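You operate a simulated robot arm through the tools that you are given. There is no shell and no other tool.

The job below is to be done with a simulated robot arm. You get a single attempt, and the scene is never put back.

JOB
Clamp the silver riser block in the vice and pad the burr off its end.
Fine: purple pad back where it lay. Set down upright: pad. What is to be rubbed or washed off counts as gone when no trace of it is left.

It is judged by the outcome, as a careful person would: the job done as asked, and still so three seconds after it is handed in. It fails if anything else is knocked over, pushed out of place, dropped, spilled or broken.

ROBOT AND FRAMES
A 6-joint arm with a four-finger gripper, fixed in place. Base frame: the origin is at the foot of the arm, x ahead of it, y to its left, z up. Units: m, degrees, N and s.
Its first joint turns from -166.0 to 166.0 degrees. Payload 3.43 kg.
Tool frame: the origin (TCP) lies between the finger pads and is the grasp point; the fingertips stand 0.03 m ahead of it; z points along the fingers, y is the line along which they close. Largest opening 0.12 m; the body of the gripper starts 0.085 m behind the TCP.
Orientation is that of the tool frame in the base frame, as a unit quaternion [x, y, z, w]. With the fingers straight down and closing along the base's y, the tool's x points along the base's -x, its y along +y and its z along -z.

CONTROLS
- The arm moves only by the tool arm_command. Its argument "deltas" is text: rows parted by semicolons, each of 6 numbers parted by spaces: the shift along the tool's x, y, z in units of 40 mm (1.0 is 40 mm), then the turn, a rotation vector about the tool's x, y, z in units of 5 degrees (1.0 is 5 degrees). In form: x y z rx ry rz; .... A call has 1 to 20 rows; each row shifts and turns the commanded pose from where the row before left it, along the tool's axes as they then stand. "gripper" is the closure, from 0 (fully open) to 1 (shut), set as the call begins (left out, the last holds). A call with a number of a shift or a turn outside -1 to 1 is refused whole. Rows are played at 5 a second. More than 0.05 m and 8.6 degrees between two rows, or a gripper value outside its range, and nothing of the call is played. A pose out of reach is approached as far as the arm can. The call stops where the force on the tool passes 40 N (or 10 N more than at its start, if that is more) or the arm is blocked; 0.2 s more then pass. The fingers move at their own pace and stop on an object; they squeeze with about 37 N. The grip force told is the motor's: it shows also when the fingers shut on nothing. Time passes only in rows, and 0.2 s behind the last, so rows that do not move let the fingers close. It gives the time, the measured TCP pose, the force on the tool (base axes), the opening and the grip force at its end, in the units of the frame above (readings bear some noise), with the torque about the TCP (base axes, N m) and any sound that the robot's microphone picked up.
- Cameras (640 x 400 px; columns grow to the right, rows downward): "scene" is fixed at [0.0483, 0.6501, 1.8063]; the picture's right is [-0.66, -0.76, 0.00], its down [-0.60, 0.52, -0.60] and it looks along [0.46, -0.40, -0.80] (base axes); focal length 339 px, centre (320, 200). "wrist" rides on the gripper at [0.071, -0.017, -0.121] in the tool frame; the picture's right is [0.23, 0.97, 0.00], its down [-0.81, 0.19, -0.55] and it looks along [-0.54, 0.13, 0.83] (tool axes); focal length 275 px, centre (320, 200). There is no depth. A picture from a camera that has moved, and an enlarged one, comes with that camera's place and axes in the base frame and with its lens.
- grab_frame(camera): a new picture of that camera. No time passes.
- zoom(camera, box): a new picture of the part [left, top, right, bottom] of that camera's present view, enlarged. No time passes.
- finish_job(): hands the job in; it is judged then, once.

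Places have to be worked out from the pictures, the camera data and where the tool is seen. Open the gripper and draw the arm clear of the work before you hand the job in, unless the task says otherwise.

The tools are called after "Request:" as name(argument=value, ...) on one line, values as JSON. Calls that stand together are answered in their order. arm_command: Moves the arm, as the interface text tells. Its arguments: {"type":"object","properties":{"deltas":{"type":"string"},"gripper":{"type":"number"}},"required":["deltas"]} The other tools are called the same way: grab_frame (camera) takes a picture; zoom (camera, box) takes an enlarged picture of a part of a camera's view; finish_job () hands the job in.

At the start:

```text
time: 0.0
eef_pos: [0.2934, 0.3281, 1.3139]
ee_rot: [0.0, 1.0, 0.001, -0.001]
force: [-0.1, 0.2, -0.1]
torque: [-0.01, 0.01, -0.01]
finger_gap: 0.12
grasp_force: 0.0
```

scene: 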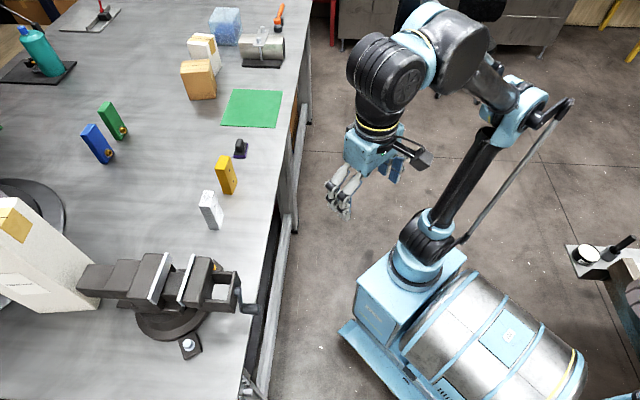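
wrist: 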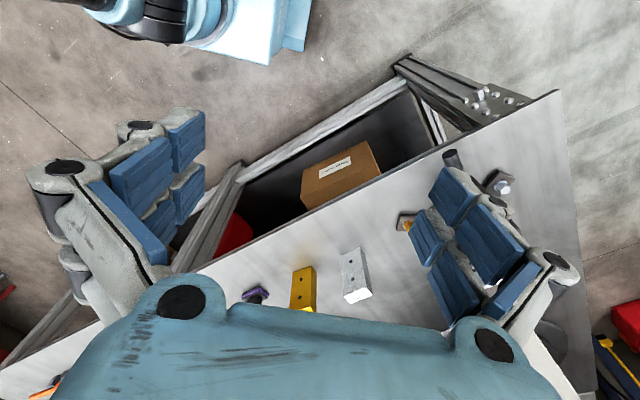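

I start by looking closer at the bench: the silver block, the purple pad and the vice.

Request:
zoom(camera="scene", box=[180, 120, 300, 240])

Request:
zoom(camera="scene", box=[70, 230, 270, 360])

Request:
zoom(camera="scene", box=[0, 0, 320, 200])

Request:
zoom(camera="wrist", box=[220, 150, 580, 350])

```text
3.33 times, centred on (240, 180) of scene
camera zoom: at [0.0483, 0.6501, 1.8063], right [-0.66, -0.76, 0.0], down [-0.6, 0.52, -0.6], along [0.46, -0.4, -0.8], focal length 1131 px, centre (587, 267)
```

zoom: 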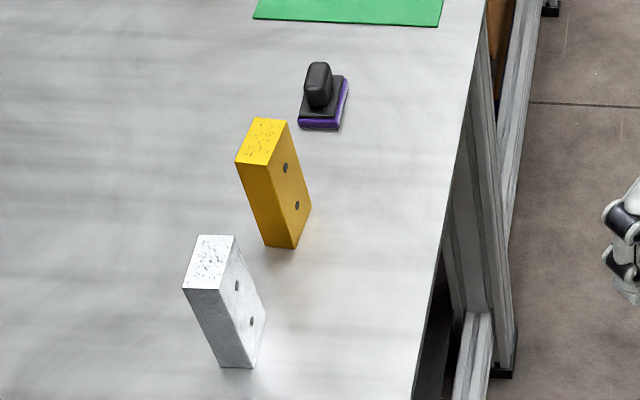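

```text
3.08 times, centred on (170, 295) of scene
camera zoom: at [0.0483, 0.6501, 1.8063], right [-0.66, -0.76, 0.0], down [-0.6, 0.52, -0.6], along [0.46, -0.4, -0.8], focal length 1044 px, centre (782, -92)
```

zoom: 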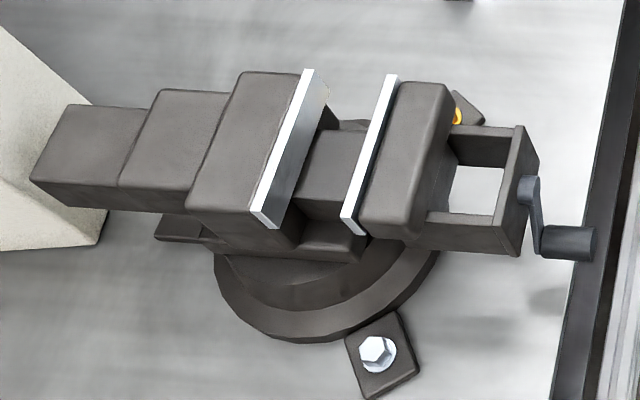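

```text
2.00 times, centred on (160, 100) of scene
camera zoom: at [0.0483, 0.6501, 1.8063], right [-0.66, -0.76, 0.0], down [-0.6, 0.52, -0.6], along [0.46, -0.4, -0.8], focal length 679 px, centre (640, 400)
```

zoom: 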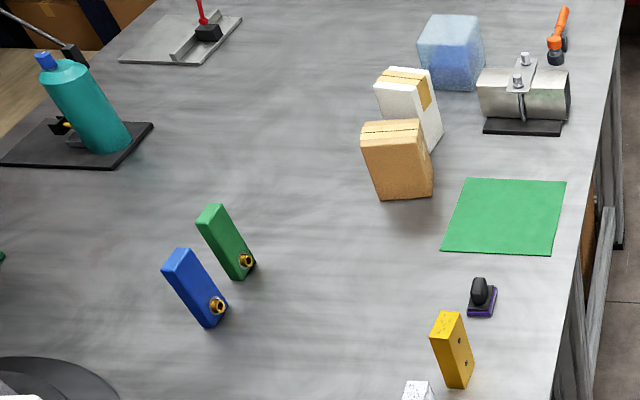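

```text
1.78 times, centred on (400, 250) of wrist
camera zoom: at [0.2228, 0.3097, 1.4328], right [-0.23, 0.97, 0.0], down [0.81, 0.19, 0.55], along [0.54, 0.13, -0.83], focal length 489 px, centre (178, 111)
```

zoom: 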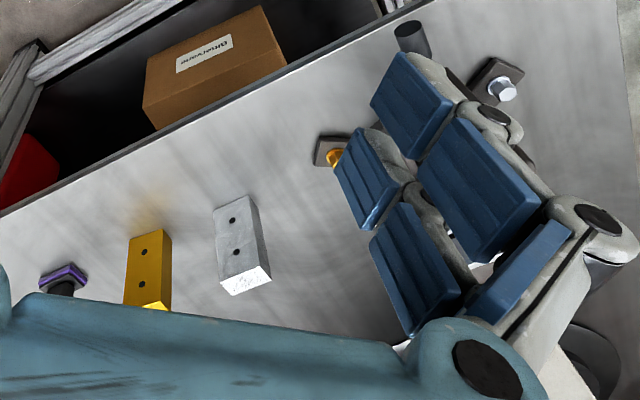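

The block stands near (0.69, 0.50) with its speckled (burred) end up. Triangulating its screw holes puts the bench top near z≈0.917 and the block top near 1.04. I shift the arm level at its present height so the wrist camera can look at the vice.

Request:
arm_command(deltas="-0.145 0.975 0 0 0 0;-0.145 0.975 0 0 0 0;-0.145 0.975 0 0 0 0;-0.145 0.975 0 0 0 0;-0.145 0.975 0 0 0 0;-0.145 0.975 0 0 0 0;-0.145 0.975 0 0 0 0;-0.145 0.975 0 0 0 0", gripper=0)

```text
time: 1.8
eef_pos: [0.3258, 0.6362, 1.3189]
ee_rot: [0.0, 1.0, 0.002, 0.005]
force: [-0.5, -1.3, 1.0]
torque: [0.14, -0.01, -0.02]
finger_gap: 0.12
grasp_force: 0.1
```

Request:
grab_frame(camera="wrist")

Request:
grab_frame(camera="scene")

```text
taken
camera wrist: at [0.2526, 0.6191, 1.4365], right [-0.23, 0.97, 0.0], down [0.8, 0.19, 0.56], along [0.55, 0.13, -0.83], focal length 275 px, centre (320, 200)
```

wrist: 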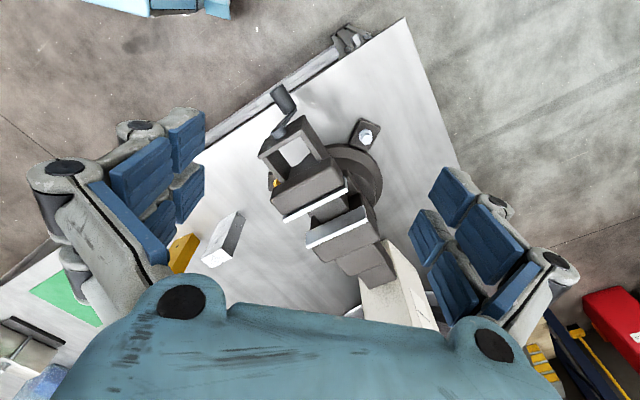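

```text
taken
```

scene: 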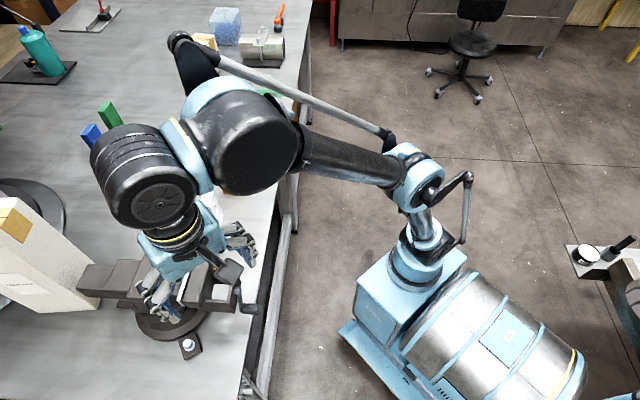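

Request:
zoom(camera="wrist", box=[220, 70, 440, 300])

Request:
zoom(camera="wrist", box=[250, 80, 410, 180])

Request:
zoom(camera="wrist", box=[260, 150, 420, 250])

```text
1.74 times, centred on (330, 185) of wrist
camera zoom: at [0.2526, 0.6191, 1.4365], right [-0.23, 0.97, 0.0], down [0.8, 0.19, 0.56], along [0.55, 0.13, -0.83], focal length 479 px, centre (303, 226)
```

zoom: 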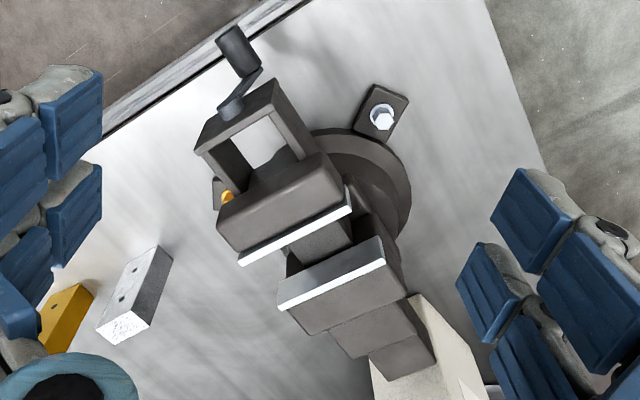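

```text
4.00 times, centred on (330, 130) of wrist
camera zoom: at [0.2526, 0.6191, 1.4365], right [-0.23, 0.97, 0.0], down [0.8, 0.19, 0.56], along [0.55, 0.13, -0.83], focal length 1101 px, centre (280, 480)
```

zoom: 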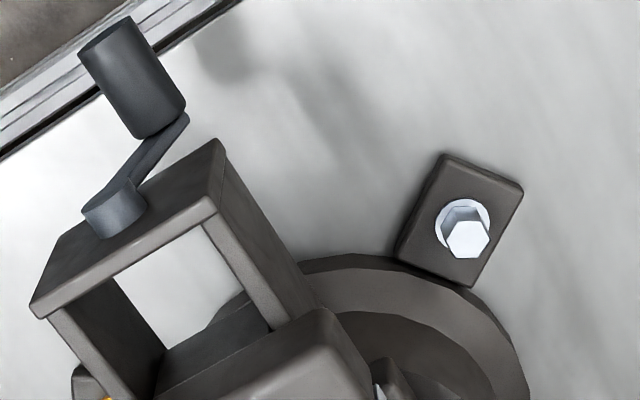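

```text
4.00 times, centred on (340, 200) of wrist
camera zoom: at [0.2526, 0.6191, 1.4365], right [-0.23, 0.97, 0.0], down [0.8, 0.19, 0.56], along [0.55, 0.13, -0.83], focal length 1101 px, centre (240, 200)
```

zoom: 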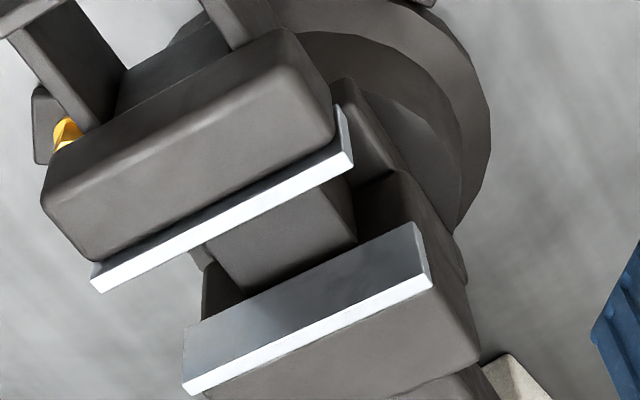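

The vice has a crank on the bench-edge side, its handle parallel to the screw. I go back near the starting place and turn the tool about 54° so that the camera looks along the vice from the crank end.

Request:
arm_command(deltas="0.067 -0.983 0 0 0 0;0.067 -0.983 0 0 0 0;0.067 -0.983 0 0 0 0;0.067 -0.983 0 0 0 0;0.067 -0.983 0 0 0 0;0.067 -0.983 0 0 0 0;0 0 0 0 0 -0.98;0 0 0 0 0 -0.98;0 0 0 0 0 -0.98;0 0 0 0 0 -0.98;0 0 0 0 0 -0.98;0 0 0 0 0 -0.98;0 0 0 0 0 -0.98;0 0 0 0 0 -0.98;0 0 0 0 0 -0.98;0 0 0 0 0 -0.98;0 0 0 0 0 -0.98;0 0 0 0 0 0")

Request:
grab_frame(camera="wrist")

Request:
grab_frame(camera="scene")

```text
time: 5.6
eef_pos: [0.3091, 0.4034, 1.3164]
ee_rot: [-0.454, 0.891, -0.002, 0.004]
force: [0.9, -0.1, 0.2]
torque: [-0.04, -0.01, 0.0]
finger_gap: 0.1199
grasp_force: 0.0
```

```text
taken
camera wrist: at [0.2791, 0.3346, 1.4362], right [-0.92, 0.39, -0.01], down [0.32, 0.77, 0.56], along [0.22, 0.51, -0.83], focal length 275 px, centre (320, 200)
```

wrist: 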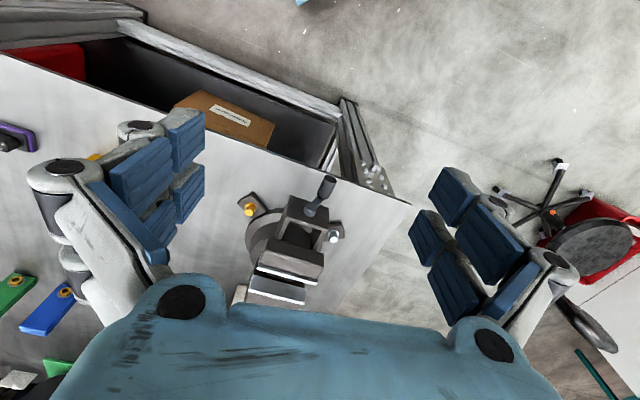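

```text
taken
```

scene: 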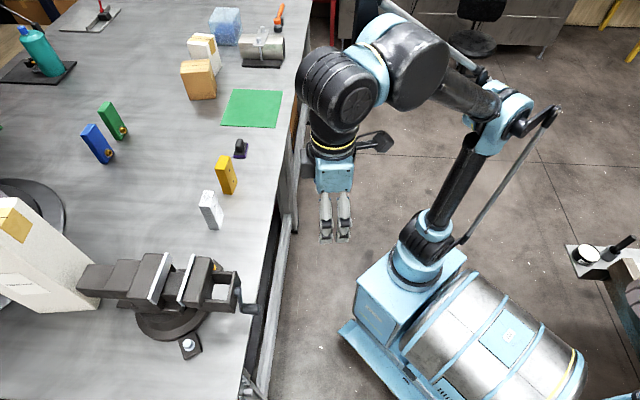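

The vice is unobstructed in both cameras now. I enlarge both to measure it.

Request:
zoom(camera="wrist", box=[230, 165, 358, 245])

Request:
zoom(camera="wrist", box=[230, 230, 358, 310])

Request:
zoom(camera="scene", box=[120, 235, 200, 285])

Request:
zoom(camera="scene", box=[180, 250, 276, 310])

```text
5.00 times, centred on (294, 205) of wrist
camera zoom: at [0.2791, 0.3346, 1.4362], right [-0.92, 0.39, -0.01], down [0.32, 0.77, 0.56], along [0.22, 0.51, -0.83], focal length 1376 px, centre (450, 175)
```

zoom: 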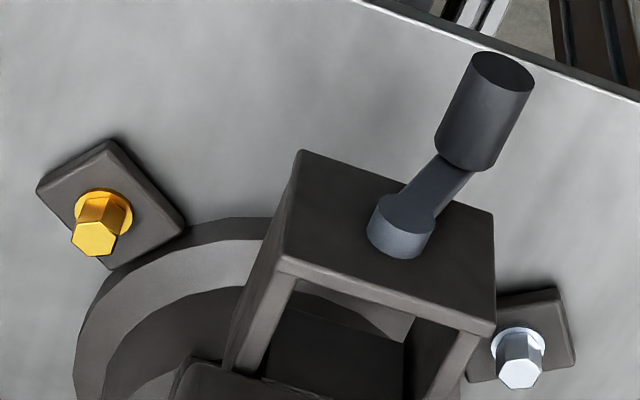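

```text
5.00 times, centred on (294, 270) of wrist
camera zoom: at [0.2791, 0.3346, 1.4362], right [-0.92, 0.39, -0.01], down [0.32, 0.77, 0.56], along [0.22, 0.51, -0.83], focal length 1376 px, centre (450, -150)
```

zoom: 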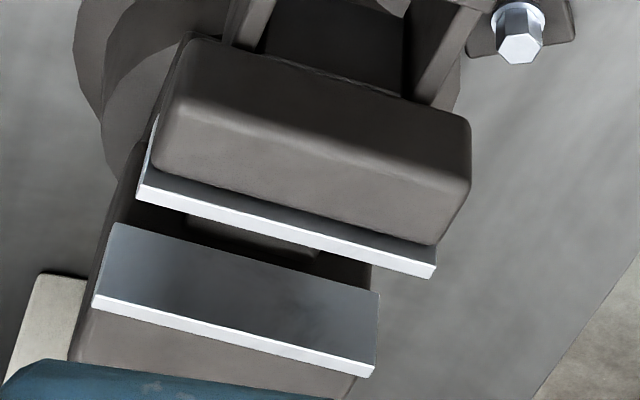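

```text
8.00 times, centred on (160, 260) of scene
camera zoom: at [0.0483, 0.6501, 1.8063], right [-0.66, -0.76, 0.0], down [-0.6, 0.52, -0.6], along [0.46, -0.4, -0.8], focal length 2714 px, centre (1600, -280)
```

zoom: 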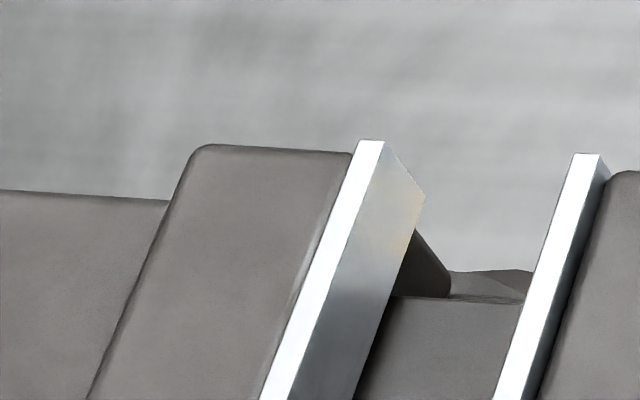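

```text
6.67 times, centred on (228, 280) of scene
camera zoom: at [0.0483, 0.6501, 1.8063], right [-0.66, -0.76, 0.0], down [-0.6, 0.52, -0.6], along [0.46, -0.4, -0.8], focal length 2262 px, centre (933, -333)
```

zoom: 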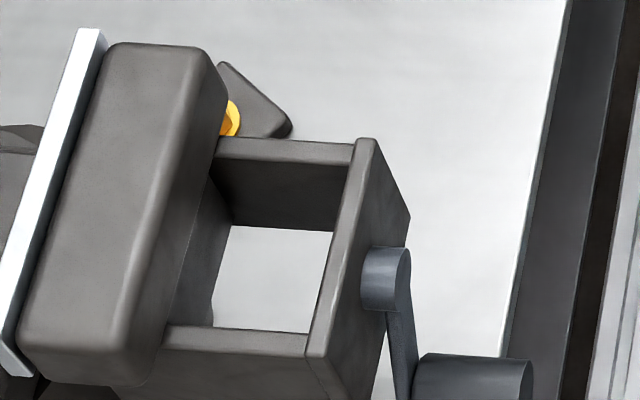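

Triangulation gives the jaw plates' top at z≈1.111, the gap about 0.057 m wide centred near (0.503, 0.688), and the vice axis at 45°. I look closer between the jaws and at the crank to get the slide's height and the crank geometry.

Request:
zoom(camera="scene", box=[140, 250, 204, 290])

Request:
zoom(camera="scene", box=[130, 275, 194, 315])

Request:
zoom(camera="scene", box=[216, 275, 280, 315])

Request:
zoom(camera="wrist", box=[290, 170, 354, 210])

Request:
zoom(camera="wrist", box=[240, 255, 320, 305])

```text
10.00 times, centred on (172, 270) of scene
camera zoom: at [0.0483, 0.6501, 1.8063], right [-0.66, -0.76, 0.0], down [-0.6, 0.52, -0.6], along [0.46, -0.4, -0.8], focal length 3393 px, centre (1800, -500)
```

zoom: 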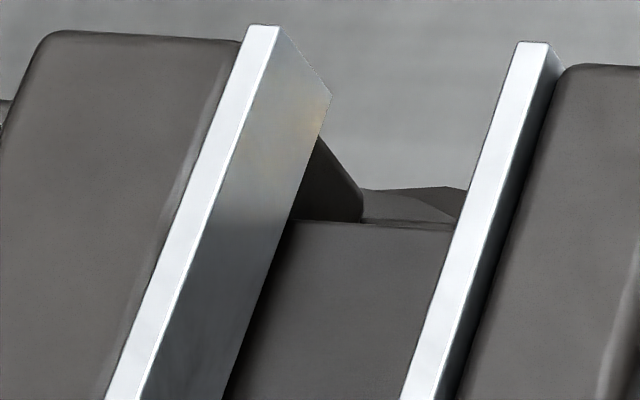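

```text
10.00 times, centred on (162, 295) of scene
camera zoom: at [0.0483, 0.6501, 1.8063], right [-0.66, -0.76, 0.0], down [-0.6, 0.52, -0.6], along [0.46, -0.4, -0.8], focal length 3393 px, centre (1900, -750)
```

zoom: 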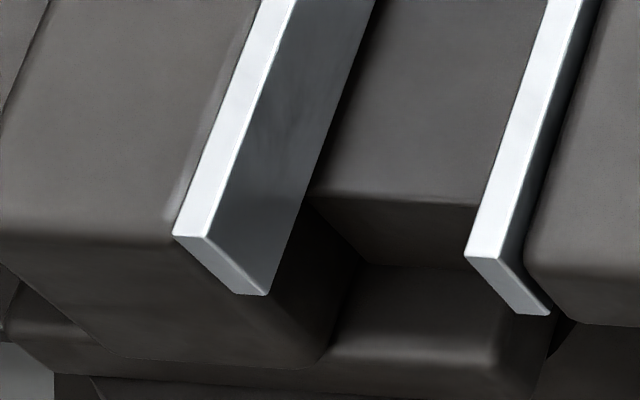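

```text
10.00 times, centred on (248, 295) of scene
camera zoom: at [0.0483, 0.6501, 1.8063], right [-0.66, -0.76, 0.0], down [-0.6, 0.52, -0.6], along [0.46, -0.4, -0.8], focal length 3393 px, centre (1040, -750)
```

zoom: 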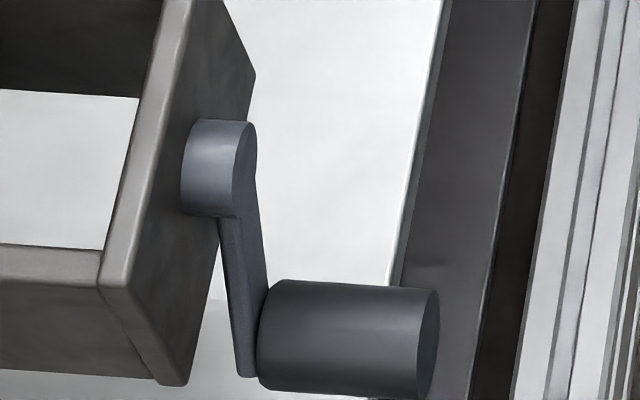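

```text
10.00 times, centred on (322, 190) of wrist
camera zoom: at [0.2791, 0.3346, 1.4362], right [-0.92, 0.39, -0.01], down [0.32, 0.77, 0.56], along [0.22, 0.51, -0.83], focal length 2753 px, centre (300, 300)
```

zoom: 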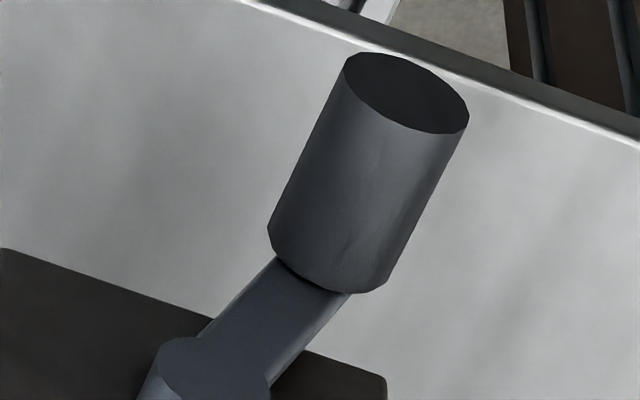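

```text
8.00 times, centred on (280, 280) of wrist
camera zoom: at [0.2791, 0.3346, 1.4362], right [-0.92, 0.39, -0.01], down [0.32, 0.77, 0.56], along [0.22, 0.51, -0.83], focal length 2202 px, centre (640, -440)
```

zoom: 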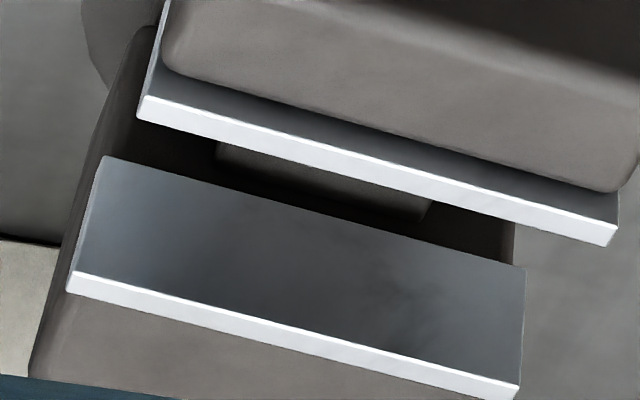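

The hub axis is near v = (x−y)/√2 = −0.130, z≈1.042. The handle centre is near (0.376, 0.589, 0.991), about 26 mm thick, with a crank radius of about 55 mm. The slide top between the jaws is z≈1.064. I bring the gripper above the handle with yaw 45° to try the crank before placing the block.

Request:
arm_command(deltas="0 0 0 0 0 0.9;0 0 0 0 0 0.9;-0.871 0.422 0.332 0 0 0;-0.871 0.422 0.332 0 0 0;-0.871 0.422 0.332 0 0 0;-0.871 0.422 0.332 0 0 0;-0.871 0.422 0.332 0 0 0;0 0 0 0 0 0;0 0 0 0 0 0")

Request:
grab_frame(camera="wrist")

Request:
grab_frame(camera="scene")

```text
time: 7.6
eef_pos: [0.3719, 0.5868, 1.251]
ee_rot: [-0.382, 0.924, -0.002, 0.006]
force: [0.2, -0.7, 0.0]
torque: [0.0, -0.02, 0.01]
finger_gap: 0.1198
grasp_force: 0.1
```

```text
taken
camera wrist: at [0.3332, 0.5227, 1.3704], right [-0.85, 0.53, -0.01], down [0.43, 0.71, 0.56], along [0.3, 0.47, -0.83], focal length 275 px, centre (320, 200)
```

wrist: 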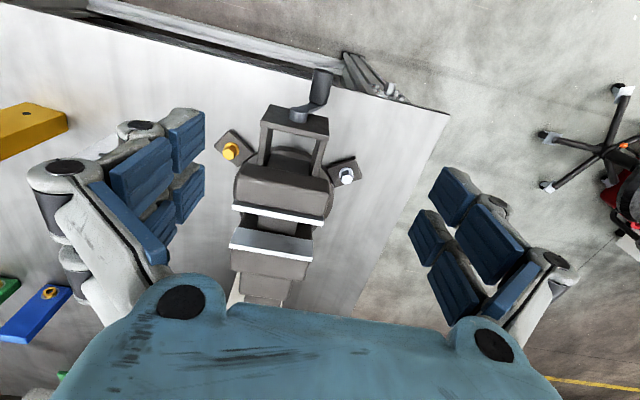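

```text
taken
```

scene: 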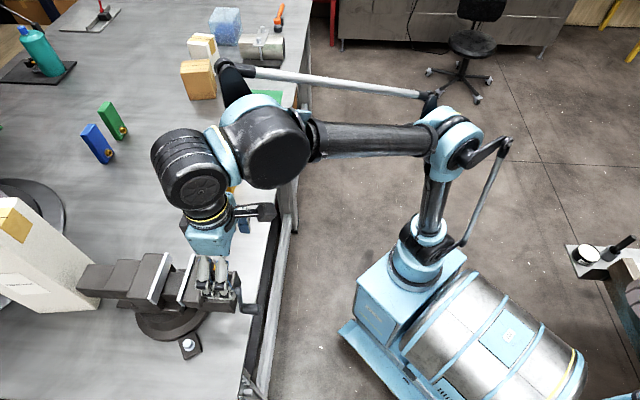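

The reading agrees with the command to about 1 mm, and the handle sits just below the gripper. I zoom in to refine the handle's place before going down.

Request:
zoom(camera="wrist", box=[272, 60, 368, 120])

Request:
zoom(camera="wrist", box=[210, 130, 370, 310])

```text
6.67 times, centred on (320, 90) of wrist
camera zoom: at [0.3332, 0.5227, 1.3704], right [-0.85, 0.53, -0.01], down [0.43, 0.71, 0.56], along [0.3, 0.47, -0.83], focal length 1835 px, centre (320, 933)
```

zoom: 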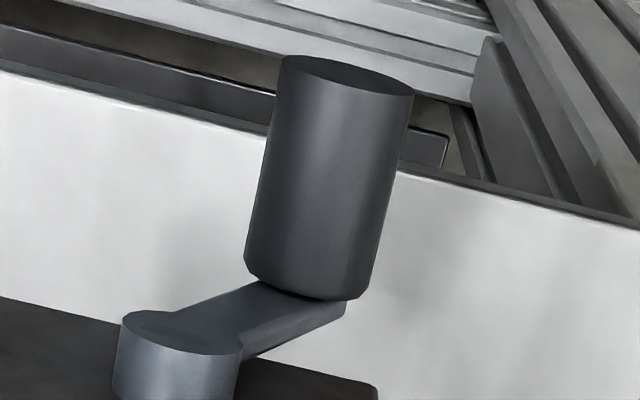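

```text
2.22 times, centred on (290, 220) of wrist
camera zoom: at [0.3332, 0.5227, 1.3704], right [-0.85, 0.53, -0.01], down [0.43, 0.71, 0.56], along [0.3, 0.47, -0.83], focal length 612 px, centre (387, 156)
```

zoom: 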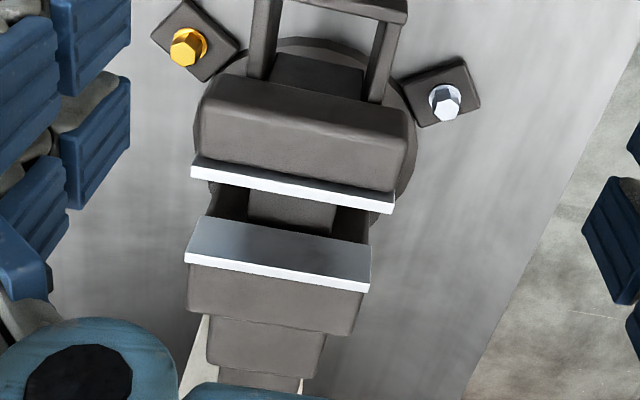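

The handle axis is confirmed at v≈−0.150, spanning u = (x+y)/√2 ≈ 0.664 to 0.704. I correct the small tilt and descend to just above the handle with the fingers open.

Request:
arm_command(deltas="0 -0.05 0 -0.095 0.109 0;0 0 0.9 0 0 0;0 0 0.9 0 0 0;0 0 0.9 0 0 0;0 0 0.9 0 0 0;0 0 0.9 0 0 0;0 0 0.5 0 0 0;0 0 0 0 0 0")

Request:
grab_frame(camera="wrist")

Request:
zoom(camera="scene", box=[130, 190, 290, 340])

```text
time: 9.4
eef_pos: [0.3735, 0.5847, 1.0509]
ee_rot: [-0.382, 0.924, 0.001, -0.001]
force: [0.1, 1.2, 0.7]
torque: [0.0, -0.03, -0.01]
finger_gap: 0.1201
grasp_force: 0.2
```

```text
taken
camera wrist: at [0.3359, 0.5219, 1.1716], right [-0.85, 0.53, 0.0], down [0.44, 0.71, 0.55], along [0.29, 0.47, -0.83], focal length 275 px, centre (320, 200)
```

wrist: 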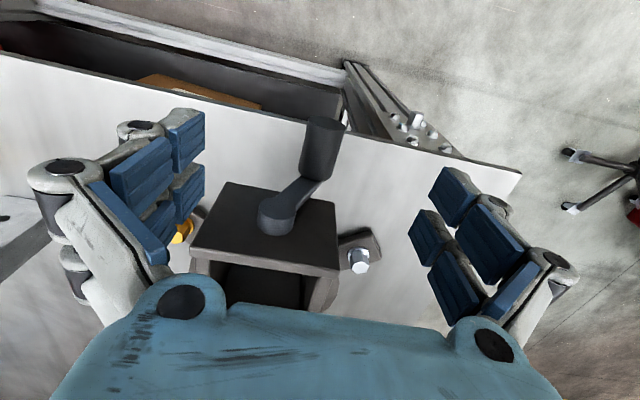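

```text
2.67 times, centred on (210, 265) of scene
camera zoom: at [0.0483, 0.6501, 1.8063], right [-0.66, -0.76, 0.0], down [-0.6, 0.52, -0.6], along [0.46, -0.4, -0.8], focal length 905 px, centre (613, 27)
```

zoom: 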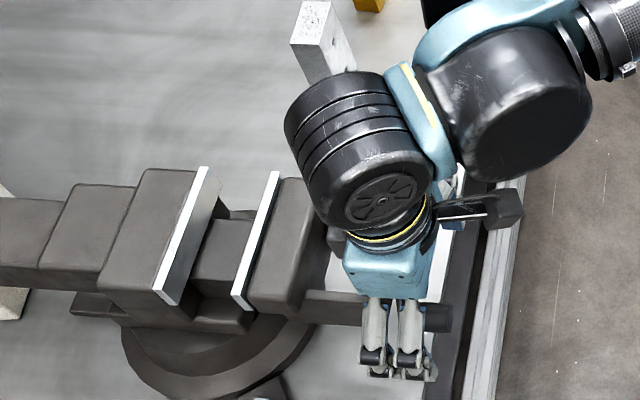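

The gripper is centred over the handle. I zoom in once to refine the handle's height from this closer view.

Request:
zoom(camera="wrist", box=[240, 100, 400, 200])

```text
4.00 times, centred on (320, 150) of wrist
camera zoom: at [0.3359, 0.5219, 1.1716], right [-0.85, 0.53, 0.0], down [0.44, 0.71, 0.55], along [0.29, 0.47, -0.83], focal length 1101 px, centre (320, 400)
```

zoom: 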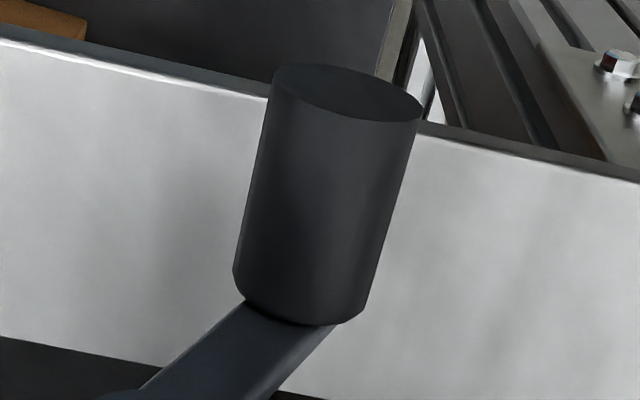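

The handle centre is at about z 0.987. I lower around it, then close on it.

Request:
arm_command(deltas="0 0 0.8 0 0 0;0 0 0.8 0 0 0;0 0 0 0 0 0")

Request:
arm_command(deltas="0 0 0 0 0 0;0 0 0 0 0 0;0 0 0 0 0 0;0 0 0 0 0 0", gripper=1)

Request:
grab_frame(camera="wrist")

Request:
zoom(camera="scene", box=[130, 190, 290, 340])

```text
time: 10.2
eef_pos: [0.3745, 0.5859, 0.9875]
ee_rot: [-0.382, 0.924, 0.0, -0.002]
force: [-0.6, 0.0, -1.1]
torque: [-0.02, -0.01, 0.02]
finger_gap: 0.1203
grasp_force: 0.1
```

```text
time: 11.2
eef_pos: [0.3727, 0.5859, 0.9871]
ee_rot: [-0.382, 0.924, 0.001, -0.001]
force: [-1.2, -0.6, -9.4]
torque: [0.07, -0.1, 0.11]
finger_gap: 0.0232
grasp_force: 45.5
```

```text
taken
camera wrist: at [0.3353, 0.5219, 1.1076], right [-0.85, 0.53, 0.0], down [0.44, 0.71, 0.55], along [0.29, 0.47, -0.83], focal length 275 px, centre (320, 200)
```

wrist: 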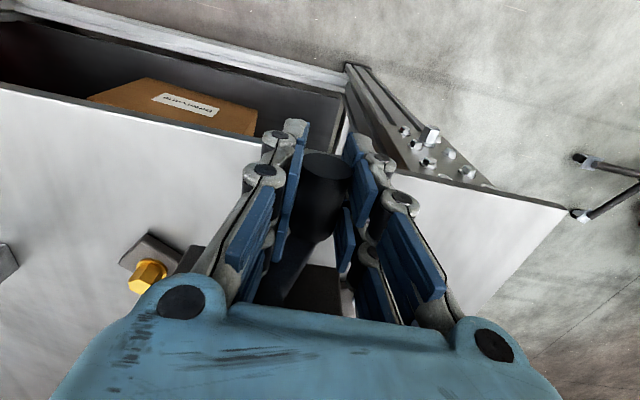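

```text
2.67 times, centred on (210, 265) of scene
camera zoom: at [0.0483, 0.6501, 1.8063], right [-0.66, -0.76, 0.0], down [-0.6, 0.52, -0.6], along [0.46, -0.4, -0.8], focal length 905 px, centre (613, 27)
```

zoom: 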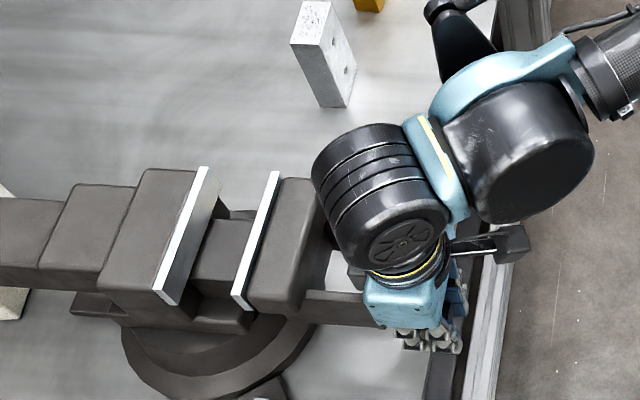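

The handle is gripped (gap 23 mm). I turn it clockwise, seen from the crank end, by 20°, tilting the tool along with it. I watch the force and whether the jaw moves.

Request:
arm_command(deltas="0 0.1176 -0.0504 -1 0 0;0 0.1176 -0.0504 -1 0 0;0 0.1176 -0.0504 -1 0 0;0 0.1176 -0.0504 -1 0 0;0 0 0 0 0 0")

Request:
zoom(camera="scene", box=[120, 235, 200, 285])

Request:
grab_frame(camera="wrist")

```text
time: 12.4
eef_pos: [0.3613, 0.5987, 0.9965]
ee_rot: [-0.375, 0.91, 0.161, -0.068]
force: [5.2, 5.3, -3.9]
torque: [0.0, -0.01, 0.0]
finger_gap: 0.0237
grasp_force: 44.8
```

```text
8.00 times, centred on (160, 260) of scene
camera zoom: at [0.0483, 0.6501, 1.8063], right [-0.66, -0.76, 0.0], down [-0.6, 0.52, -0.6], along [0.46, -0.4, -0.8], focal length 2714 px, centre (1600, -280)
```

zoom: 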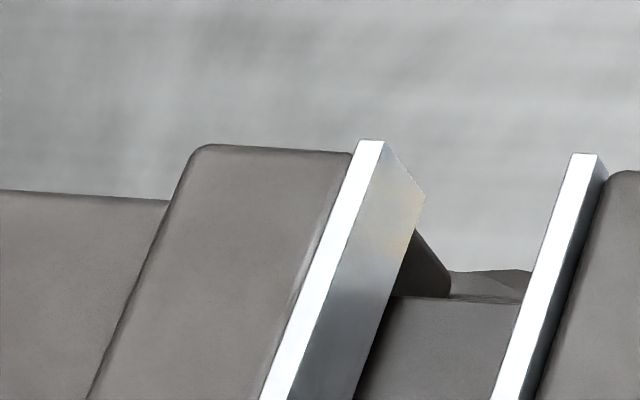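

```text
taken
camera wrist: at [0.3515, 0.5062, 1.1041], right [-0.81, 0.48, 0.34], down [0.58, 0.57, 0.58], along [0.09, 0.67, -0.74], focal length 275 px, centre (320, 200)
```

wrist: 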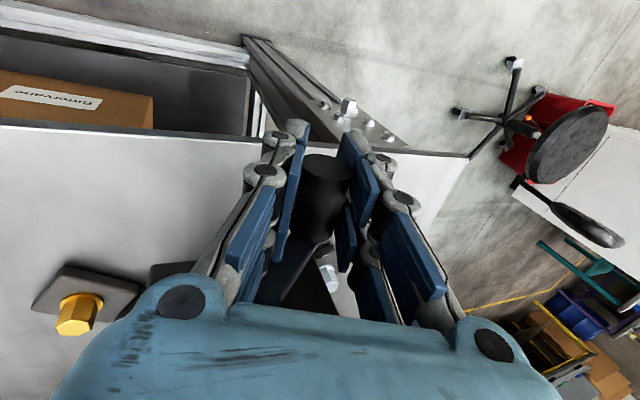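

The jaw plate moved toward the fixed jaw (about 1 mm for 20°), so clockwise closes it and the lead is roughly 20 mm per turn. I let go of the crank and back off, then rise and go over the silver block to look at it from above.

Request:
arm_command(deltas="0 0 0 0 0 0;0 0 0 0 0 0;0 0 -0.7 0 0 0;0 0 -0.9 0 0 0;0 0 -0.9 0 0 0;0 0 0 1 0 0;0 0 0 1 0 0;0 0 0 1 0 0;0 0 0 1 0 0;0 0 -1 0 0 0;0 0 -1 0 0 0;0 0 -1 0 0 0;0 0 -1 0 0 0;0 0 -1 0 0 0;0 0 0 0 0 0", gripper=0)

Request:
grab_frame(camera="scene")

```text
time: 15.6
eef_pos: [0.3862, 0.573, 1.2909]
ee_rot: [-0.382, 0.924, 0.001, -0.001]
force: [0.4, -0.4, 0.8]
torque: [0.02, 0.02, 0.04]
finger_gap: 0.1201
grasp_force: 0.2
```

```text
taken
```

scene: 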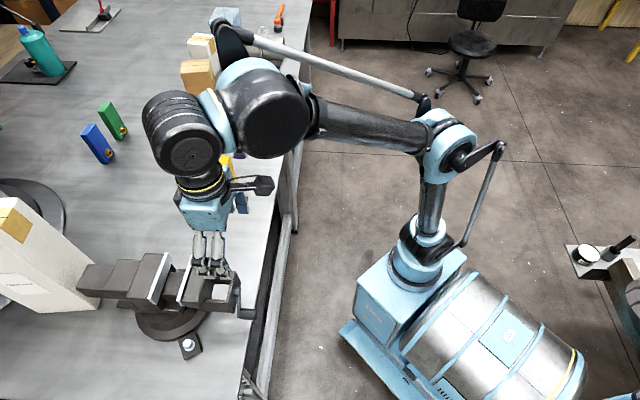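

The crank is free of the gripper and stays put. I now travel at z≈1.29 to over the silver block.

Request:
arm_command(deltas="-0.641 -0.96 0 0 0 0;-0.641 -0.96 0 0 0 0;-0.641 -0.96 0 0 0 0;-0.641 -0.96 0 0 0 0;-0.641 -0.96 0 0 0 0;-0.641 -0.96 0 0 0 0;-0.641 -0.96 0 0 0 0;0 0 0 0 0 0;0 0 0 0 0 0")

Request:
grab_frame(camera="wrist")

Request:
zoom(camera="wrist", box=[256, 50, 384, 130])

Request:
zoom(camera="scene", box=[206, 260, 270, 320])

```text
time: 17.6
eef_pos: [0.7033, 0.5089, 1.2891]
ee_rot: [-0.383, 0.924, 0.0, -0.001]
force: [0.1, 0.9, 0.1]
torque: [-0.01, 0.0, 0.01]
finger_gap: 0.1199
grasp_force: 0.0
```

```text
taken
camera wrist: at [0.6651, 0.4459, 1.4099], right [-0.85, 0.53, 0.0], down [0.44, 0.71, 0.55], along [0.29, 0.47, -0.83], focal length 275 px, centre (320, 200)
```

wrist: 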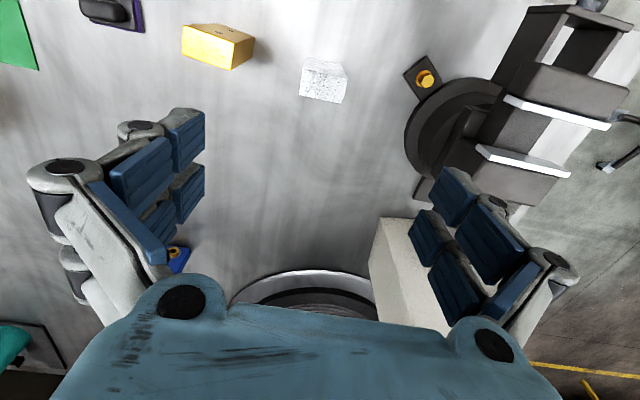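

```text
5.00 times, centred on (320, 90) of wrist
camera zoom: at [0.6651, 0.4459, 1.4099], right [-0.85, 0.53, 0.0], down [0.44, 0.71, 0.55], along [0.29, 0.47, -0.83], focal length 1376 px, centre (320, 750)
```

zoom: 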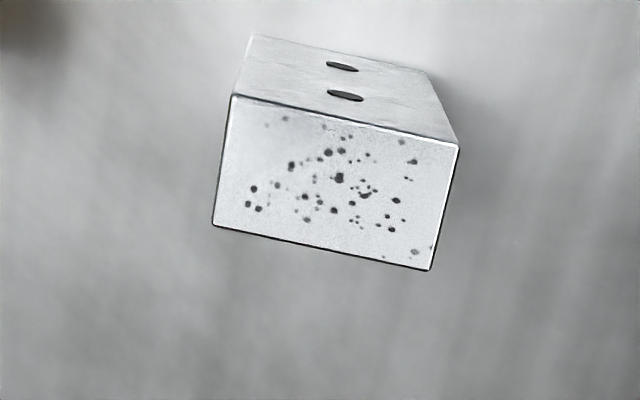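

```text
6.67 times, centred on (238, 290) of scene
camera zoom: at [0.0483, 0.6501, 1.8063], right [-0.66, -0.76, 0.0], down [-0.6, 0.52, -0.6], along [0.46, -0.4, -0.8], focal length 2262 px, centre (867, -400)
```

zoom: 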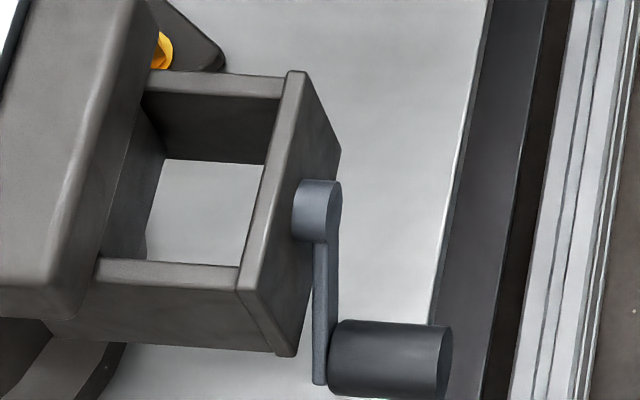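

The block's top face reads about 57 × 31 mm, centred near (0.7013, 0.511), its long side at 137°, and the burr shows as dark specks on the top. I turn 2° to match, shift slightly, and go down around its narrow ends with the fingers open.

Request:
arm_command(deltas="0 0.075 0 0 0 -0.4;0 0 0.99 0 0 0;0 0 0.99 0 0 0;0 0 0.99 0 0 0;0 0 0.99 0 0 0;0 0 0.99 0 0 0;0 0 0 0 0 0")

Request:
grab_frame(camera="wrist")

Request:
zoom(camera="scene", box=[150, 130, 290, 240])

```text
time: 19.2
eef_pos: [0.7006, 0.511, 1.0909]
ee_rot: [-0.399, 0.917, 0.001, -0.001]
force: [-0.3, -0.1, 0.0]
torque: [-0.01, -0.01, 0.02]
finger_gap: 0.1201
grasp_force: 0.1
```

```text
taken
camera wrist: at [0.6643, 0.4457, 1.2125], right [-0.87, 0.5, 0.0], down [0.41, 0.72, 0.55], along [0.27, 0.48, -0.83], focal length 275 px, centre (320, 200)
```

wrist: 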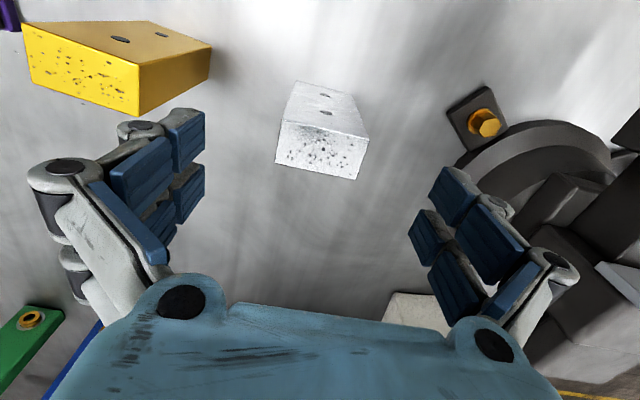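

```text
3.64 times, centred on (220, 185) of scene
camera zoom: at [0.0483, 0.6501, 1.8063], right [-0.66, -0.76, 0.0], down [-0.6, 0.52, -0.6], along [0.46, -0.4, -0.8], focal length 1234 px, centre (684, 254)
```

zoom: 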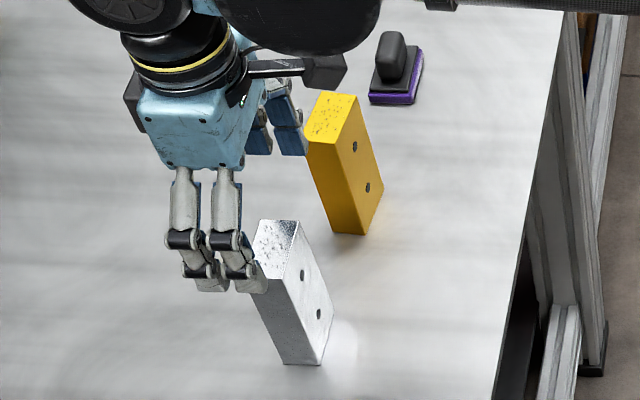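

The block sits centred between the fingers. I check the alignment of its top face in an enlargement before the last descent.

Request:
zoom(camera="wrist", box=[256, 70, 384, 190])

```text
3.33 times, centred on (320, 130) of wrist
camera zoom: at [0.6643, 0.4457, 1.2125], right [-0.87, 0.5, 0.0], down [0.41, 0.72, 0.55], along [0.27, 0.48, -0.83], focal length 918 px, centre (320, 433)
```

zoom: 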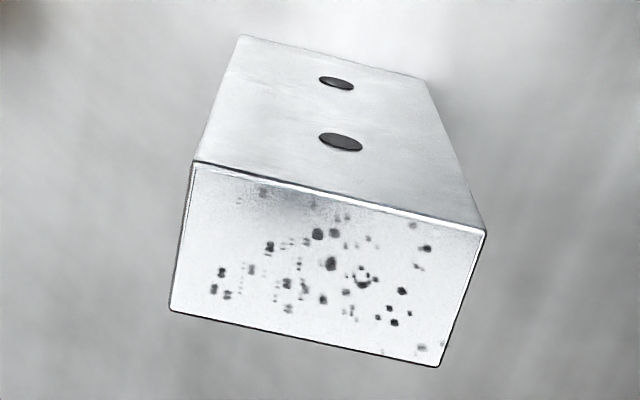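

In the tool frame the face is square to the fingers and about 2 mm off centre. I correct that, go down until the TCP is about 30 mm below the block top, and close.

Request:
arm_command(deltas="-0.055 0.03 0.98 0 0 0;0 0 0.98 0 0 0;0 0 0 0 0 0")

Request:
arm_command(deltas="0 0 0 0 0 0;0 0 0 0 0 0;0 0 0 0 0 0;0 0 0 0 0 0", gripper=1)

Request:
grab_frame(camera="wrist")

Request:
zoom(camera="scene", box=[150, 130, 290, 240])

```text
time: 20.0
eef_pos: [0.7004, 0.5131, 1.0148]
ee_rot: [-0.398, 0.917, 0.001, -0.001]
force: [0.5, 0.0, 0.4]
torque: [0.02, 0.0, 0.02]
finger_gap: 0.12
grasp_force: 0.1
```

```text
time: 21.0
eef_pos: [0.7011, 0.5134, 1.0147]
ee_rot: [-0.398, 0.917, 0.0, 0.0]
force: [7.4, -0.1, 20.6]
torque: [-0.18, -0.47, -0.07]
finger_gap: 0.0577
grasp_force: 37.1
```

```text
taken
camera wrist: at [0.6647, 0.4486, 1.1356], right [-0.87, 0.5, 0.0], down [0.41, 0.72, 0.55], along [0.27, 0.48, -0.83], focal length 275 px, centre (320, 200)
```

wrist: 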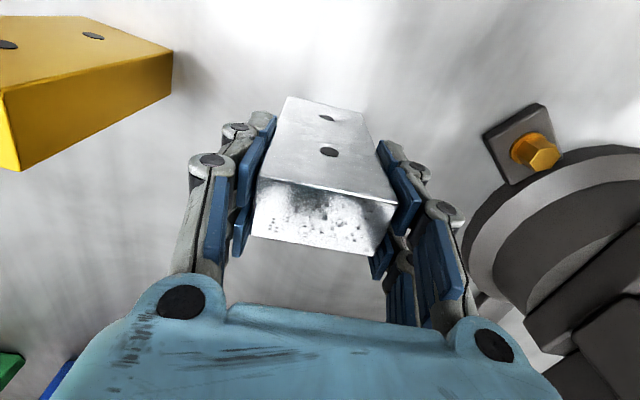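

```text
3.64 times, centred on (220, 185) of scene
camera zoom: at [0.0483, 0.6501, 1.8063], right [-0.66, -0.76, 0.0], down [-0.6, 0.52, -0.6], along [0.46, -0.4, -0.8], focal length 1234 px, centre (684, 254)
```

zoom: 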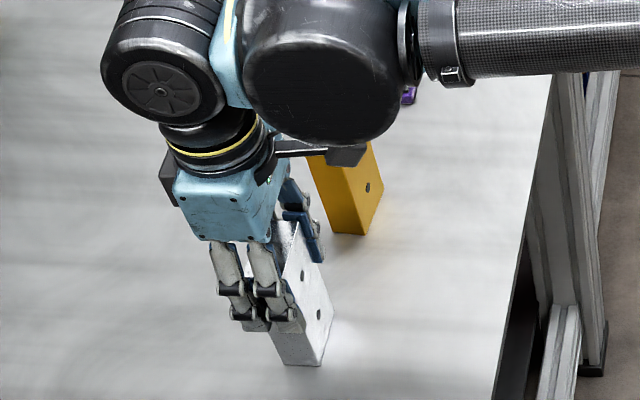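

The block is held (57.7 mm between the fingers, 37 N). I lift it straight up to z≈1.29, so that its foot clears the jaws.

Request:
arm_command(deltas="0 0 -0.3 0 0 0;0 0 -0.6 0 0 0;0 0 -1 0 0 0;0 0 -1 0 0 0;0 0 -1 0 0 0;0 0 -1 0 0 0;0 0 -1 0 0 0;0 0 -1 0 0 0;0 0 0 0 0 0;0 0 0 0 0 0")

Request:
grab_frame(camera="wrist")

Request:
grab_frame(camera="scene")

```text
time: 23.2
eef_pos: [0.7018, 0.5151, 1.2878]
ee_rot: [-0.398, 0.917, 0.0, -0.001]
force: [-0.7, -0.5, -6.5]
torque: [0.03, -0.06, 0.0]
finger_gap: 0.058
grasp_force: 37.1
```

```text
taken
camera wrist: at [0.6667, 0.4501, 1.4088], right [-0.87, 0.5, 0.0], down [0.41, 0.72, 0.55], along [0.27, 0.48, -0.83], focal length 275 px, centre (320, 200)
```

wrist: 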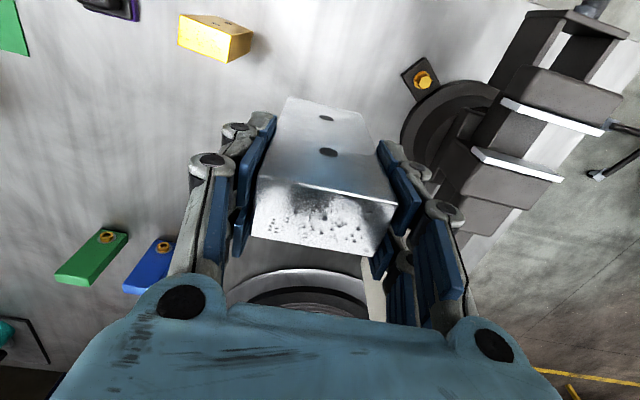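

```text
taken
```

scene: 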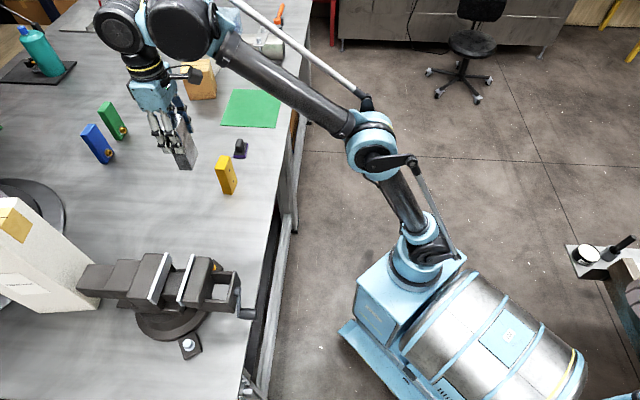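

The block hangs firmly (about 6.5 N). I check how it sits in the fingers with an enlargement so that I know the offset for placing it.

Request:
zoom(camera="wrist", box=[224, 80, 416, 280])

Request:
zoom(camera="wrist", box=[400, 0, 640, 240])

```text
2.00 times, centred on (320, 180) of wrist
camera zoom: at [0.6667, 0.4501, 1.4088], right [-0.87, 0.5, 0.0], down [0.41, 0.72, 0.55], along [0.27, 0.48, -0.83], focal length 551 px, centre (320, 240)
```

zoom: 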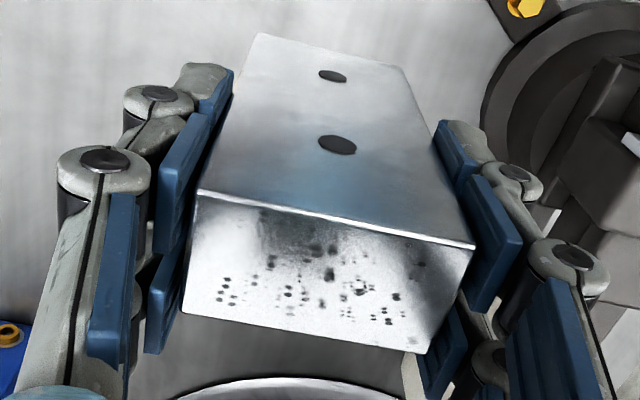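

```text
1.67 times, centred on (520, 120) of wrist
camera zoom: at [0.6667, 0.4501, 1.4088], right [-0.87, 0.5, 0.0], down [0.41, 0.72, 0.55], along [0.27, 0.48, -0.83], focal length 459 px, centre (-13, 333)
```

zoom: 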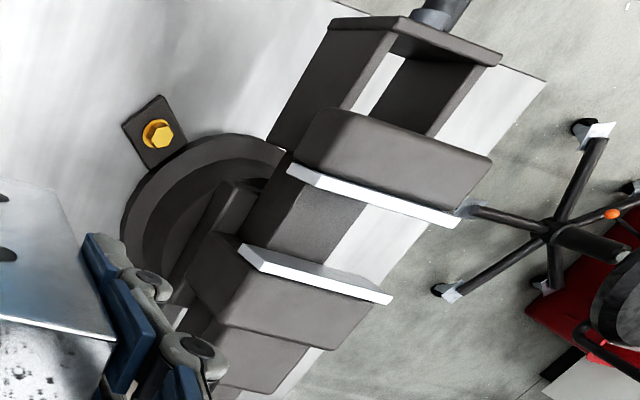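

The block sits centred in the fingers, about 26 mm of it above the TCP. I turn back to the vice's 45° and carry it at this height to above the jaw gap, aiming at (0.506, 0.690).

Request:
arm_command(deltas="0 0 0 0 0 0.38;0.0515 0.937 0 0 0 0;0.0515 0.937 0 0 0 0;0.0515 0.937 0 0 0 0;0.0515 0.937 0 0 0 0;0.0515 0.937 0 0 0 0;0.0515 0.937 0 0 0 0;0.0515 0.937 0 0 0 0;0 0 0 0 0 0;0 0 0 0 0 0")

Request:
grab_frame(camera="wrist")

Request:
zoom(camera="scene", box=[90, 180, 290, 320])

```text
time: 25.4
eef_pos: [0.5139, 0.6701, 1.2789]
ee_rot: [-0.383, 0.924, 0.001, -0.002]
force: [-0.7, -0.5, -6.5]
torque: [-0.02, -0.01, 0.01]
finger_gap: 0.0579
grasp_force: 36.8
out of reach, approached as far as the arm can: row 7, 8
```

```text
taken
camera wrist: at [0.477, 0.606, 1.3987], right [-0.85, 0.52, 0.0], down [0.44, 0.71, 0.55], along [0.29, 0.47, -0.83], focal length 275 px, centre (320, 200)
```

wrist: 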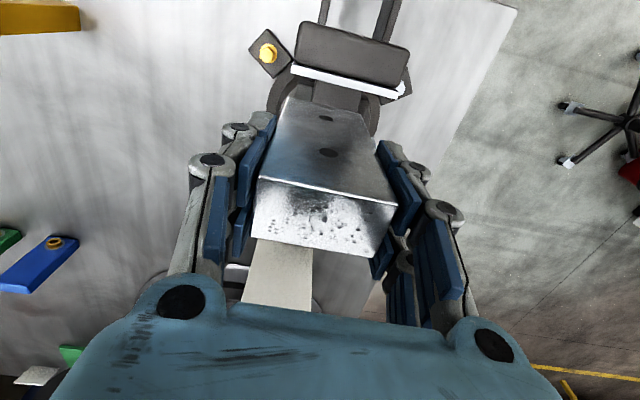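

```text
2.86 times, centred on (190, 250) of scene
camera zoom: at [0.0483, 0.6501, 1.8063], right [-0.66, -0.76, 0.0], down [-0.6, 0.52, -0.6], along [0.46, -0.4, -0.8], focal length 969 px, centre (691, 57)
```

zoom: 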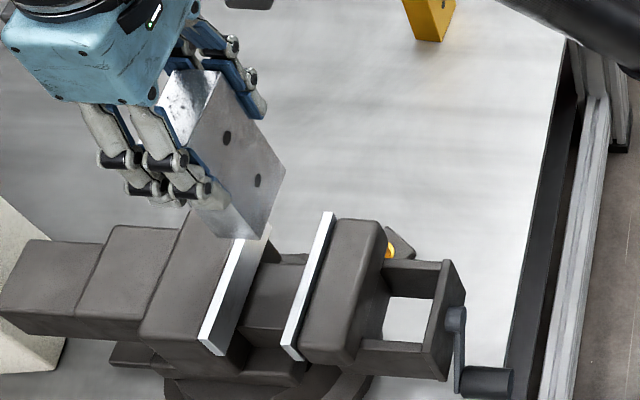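

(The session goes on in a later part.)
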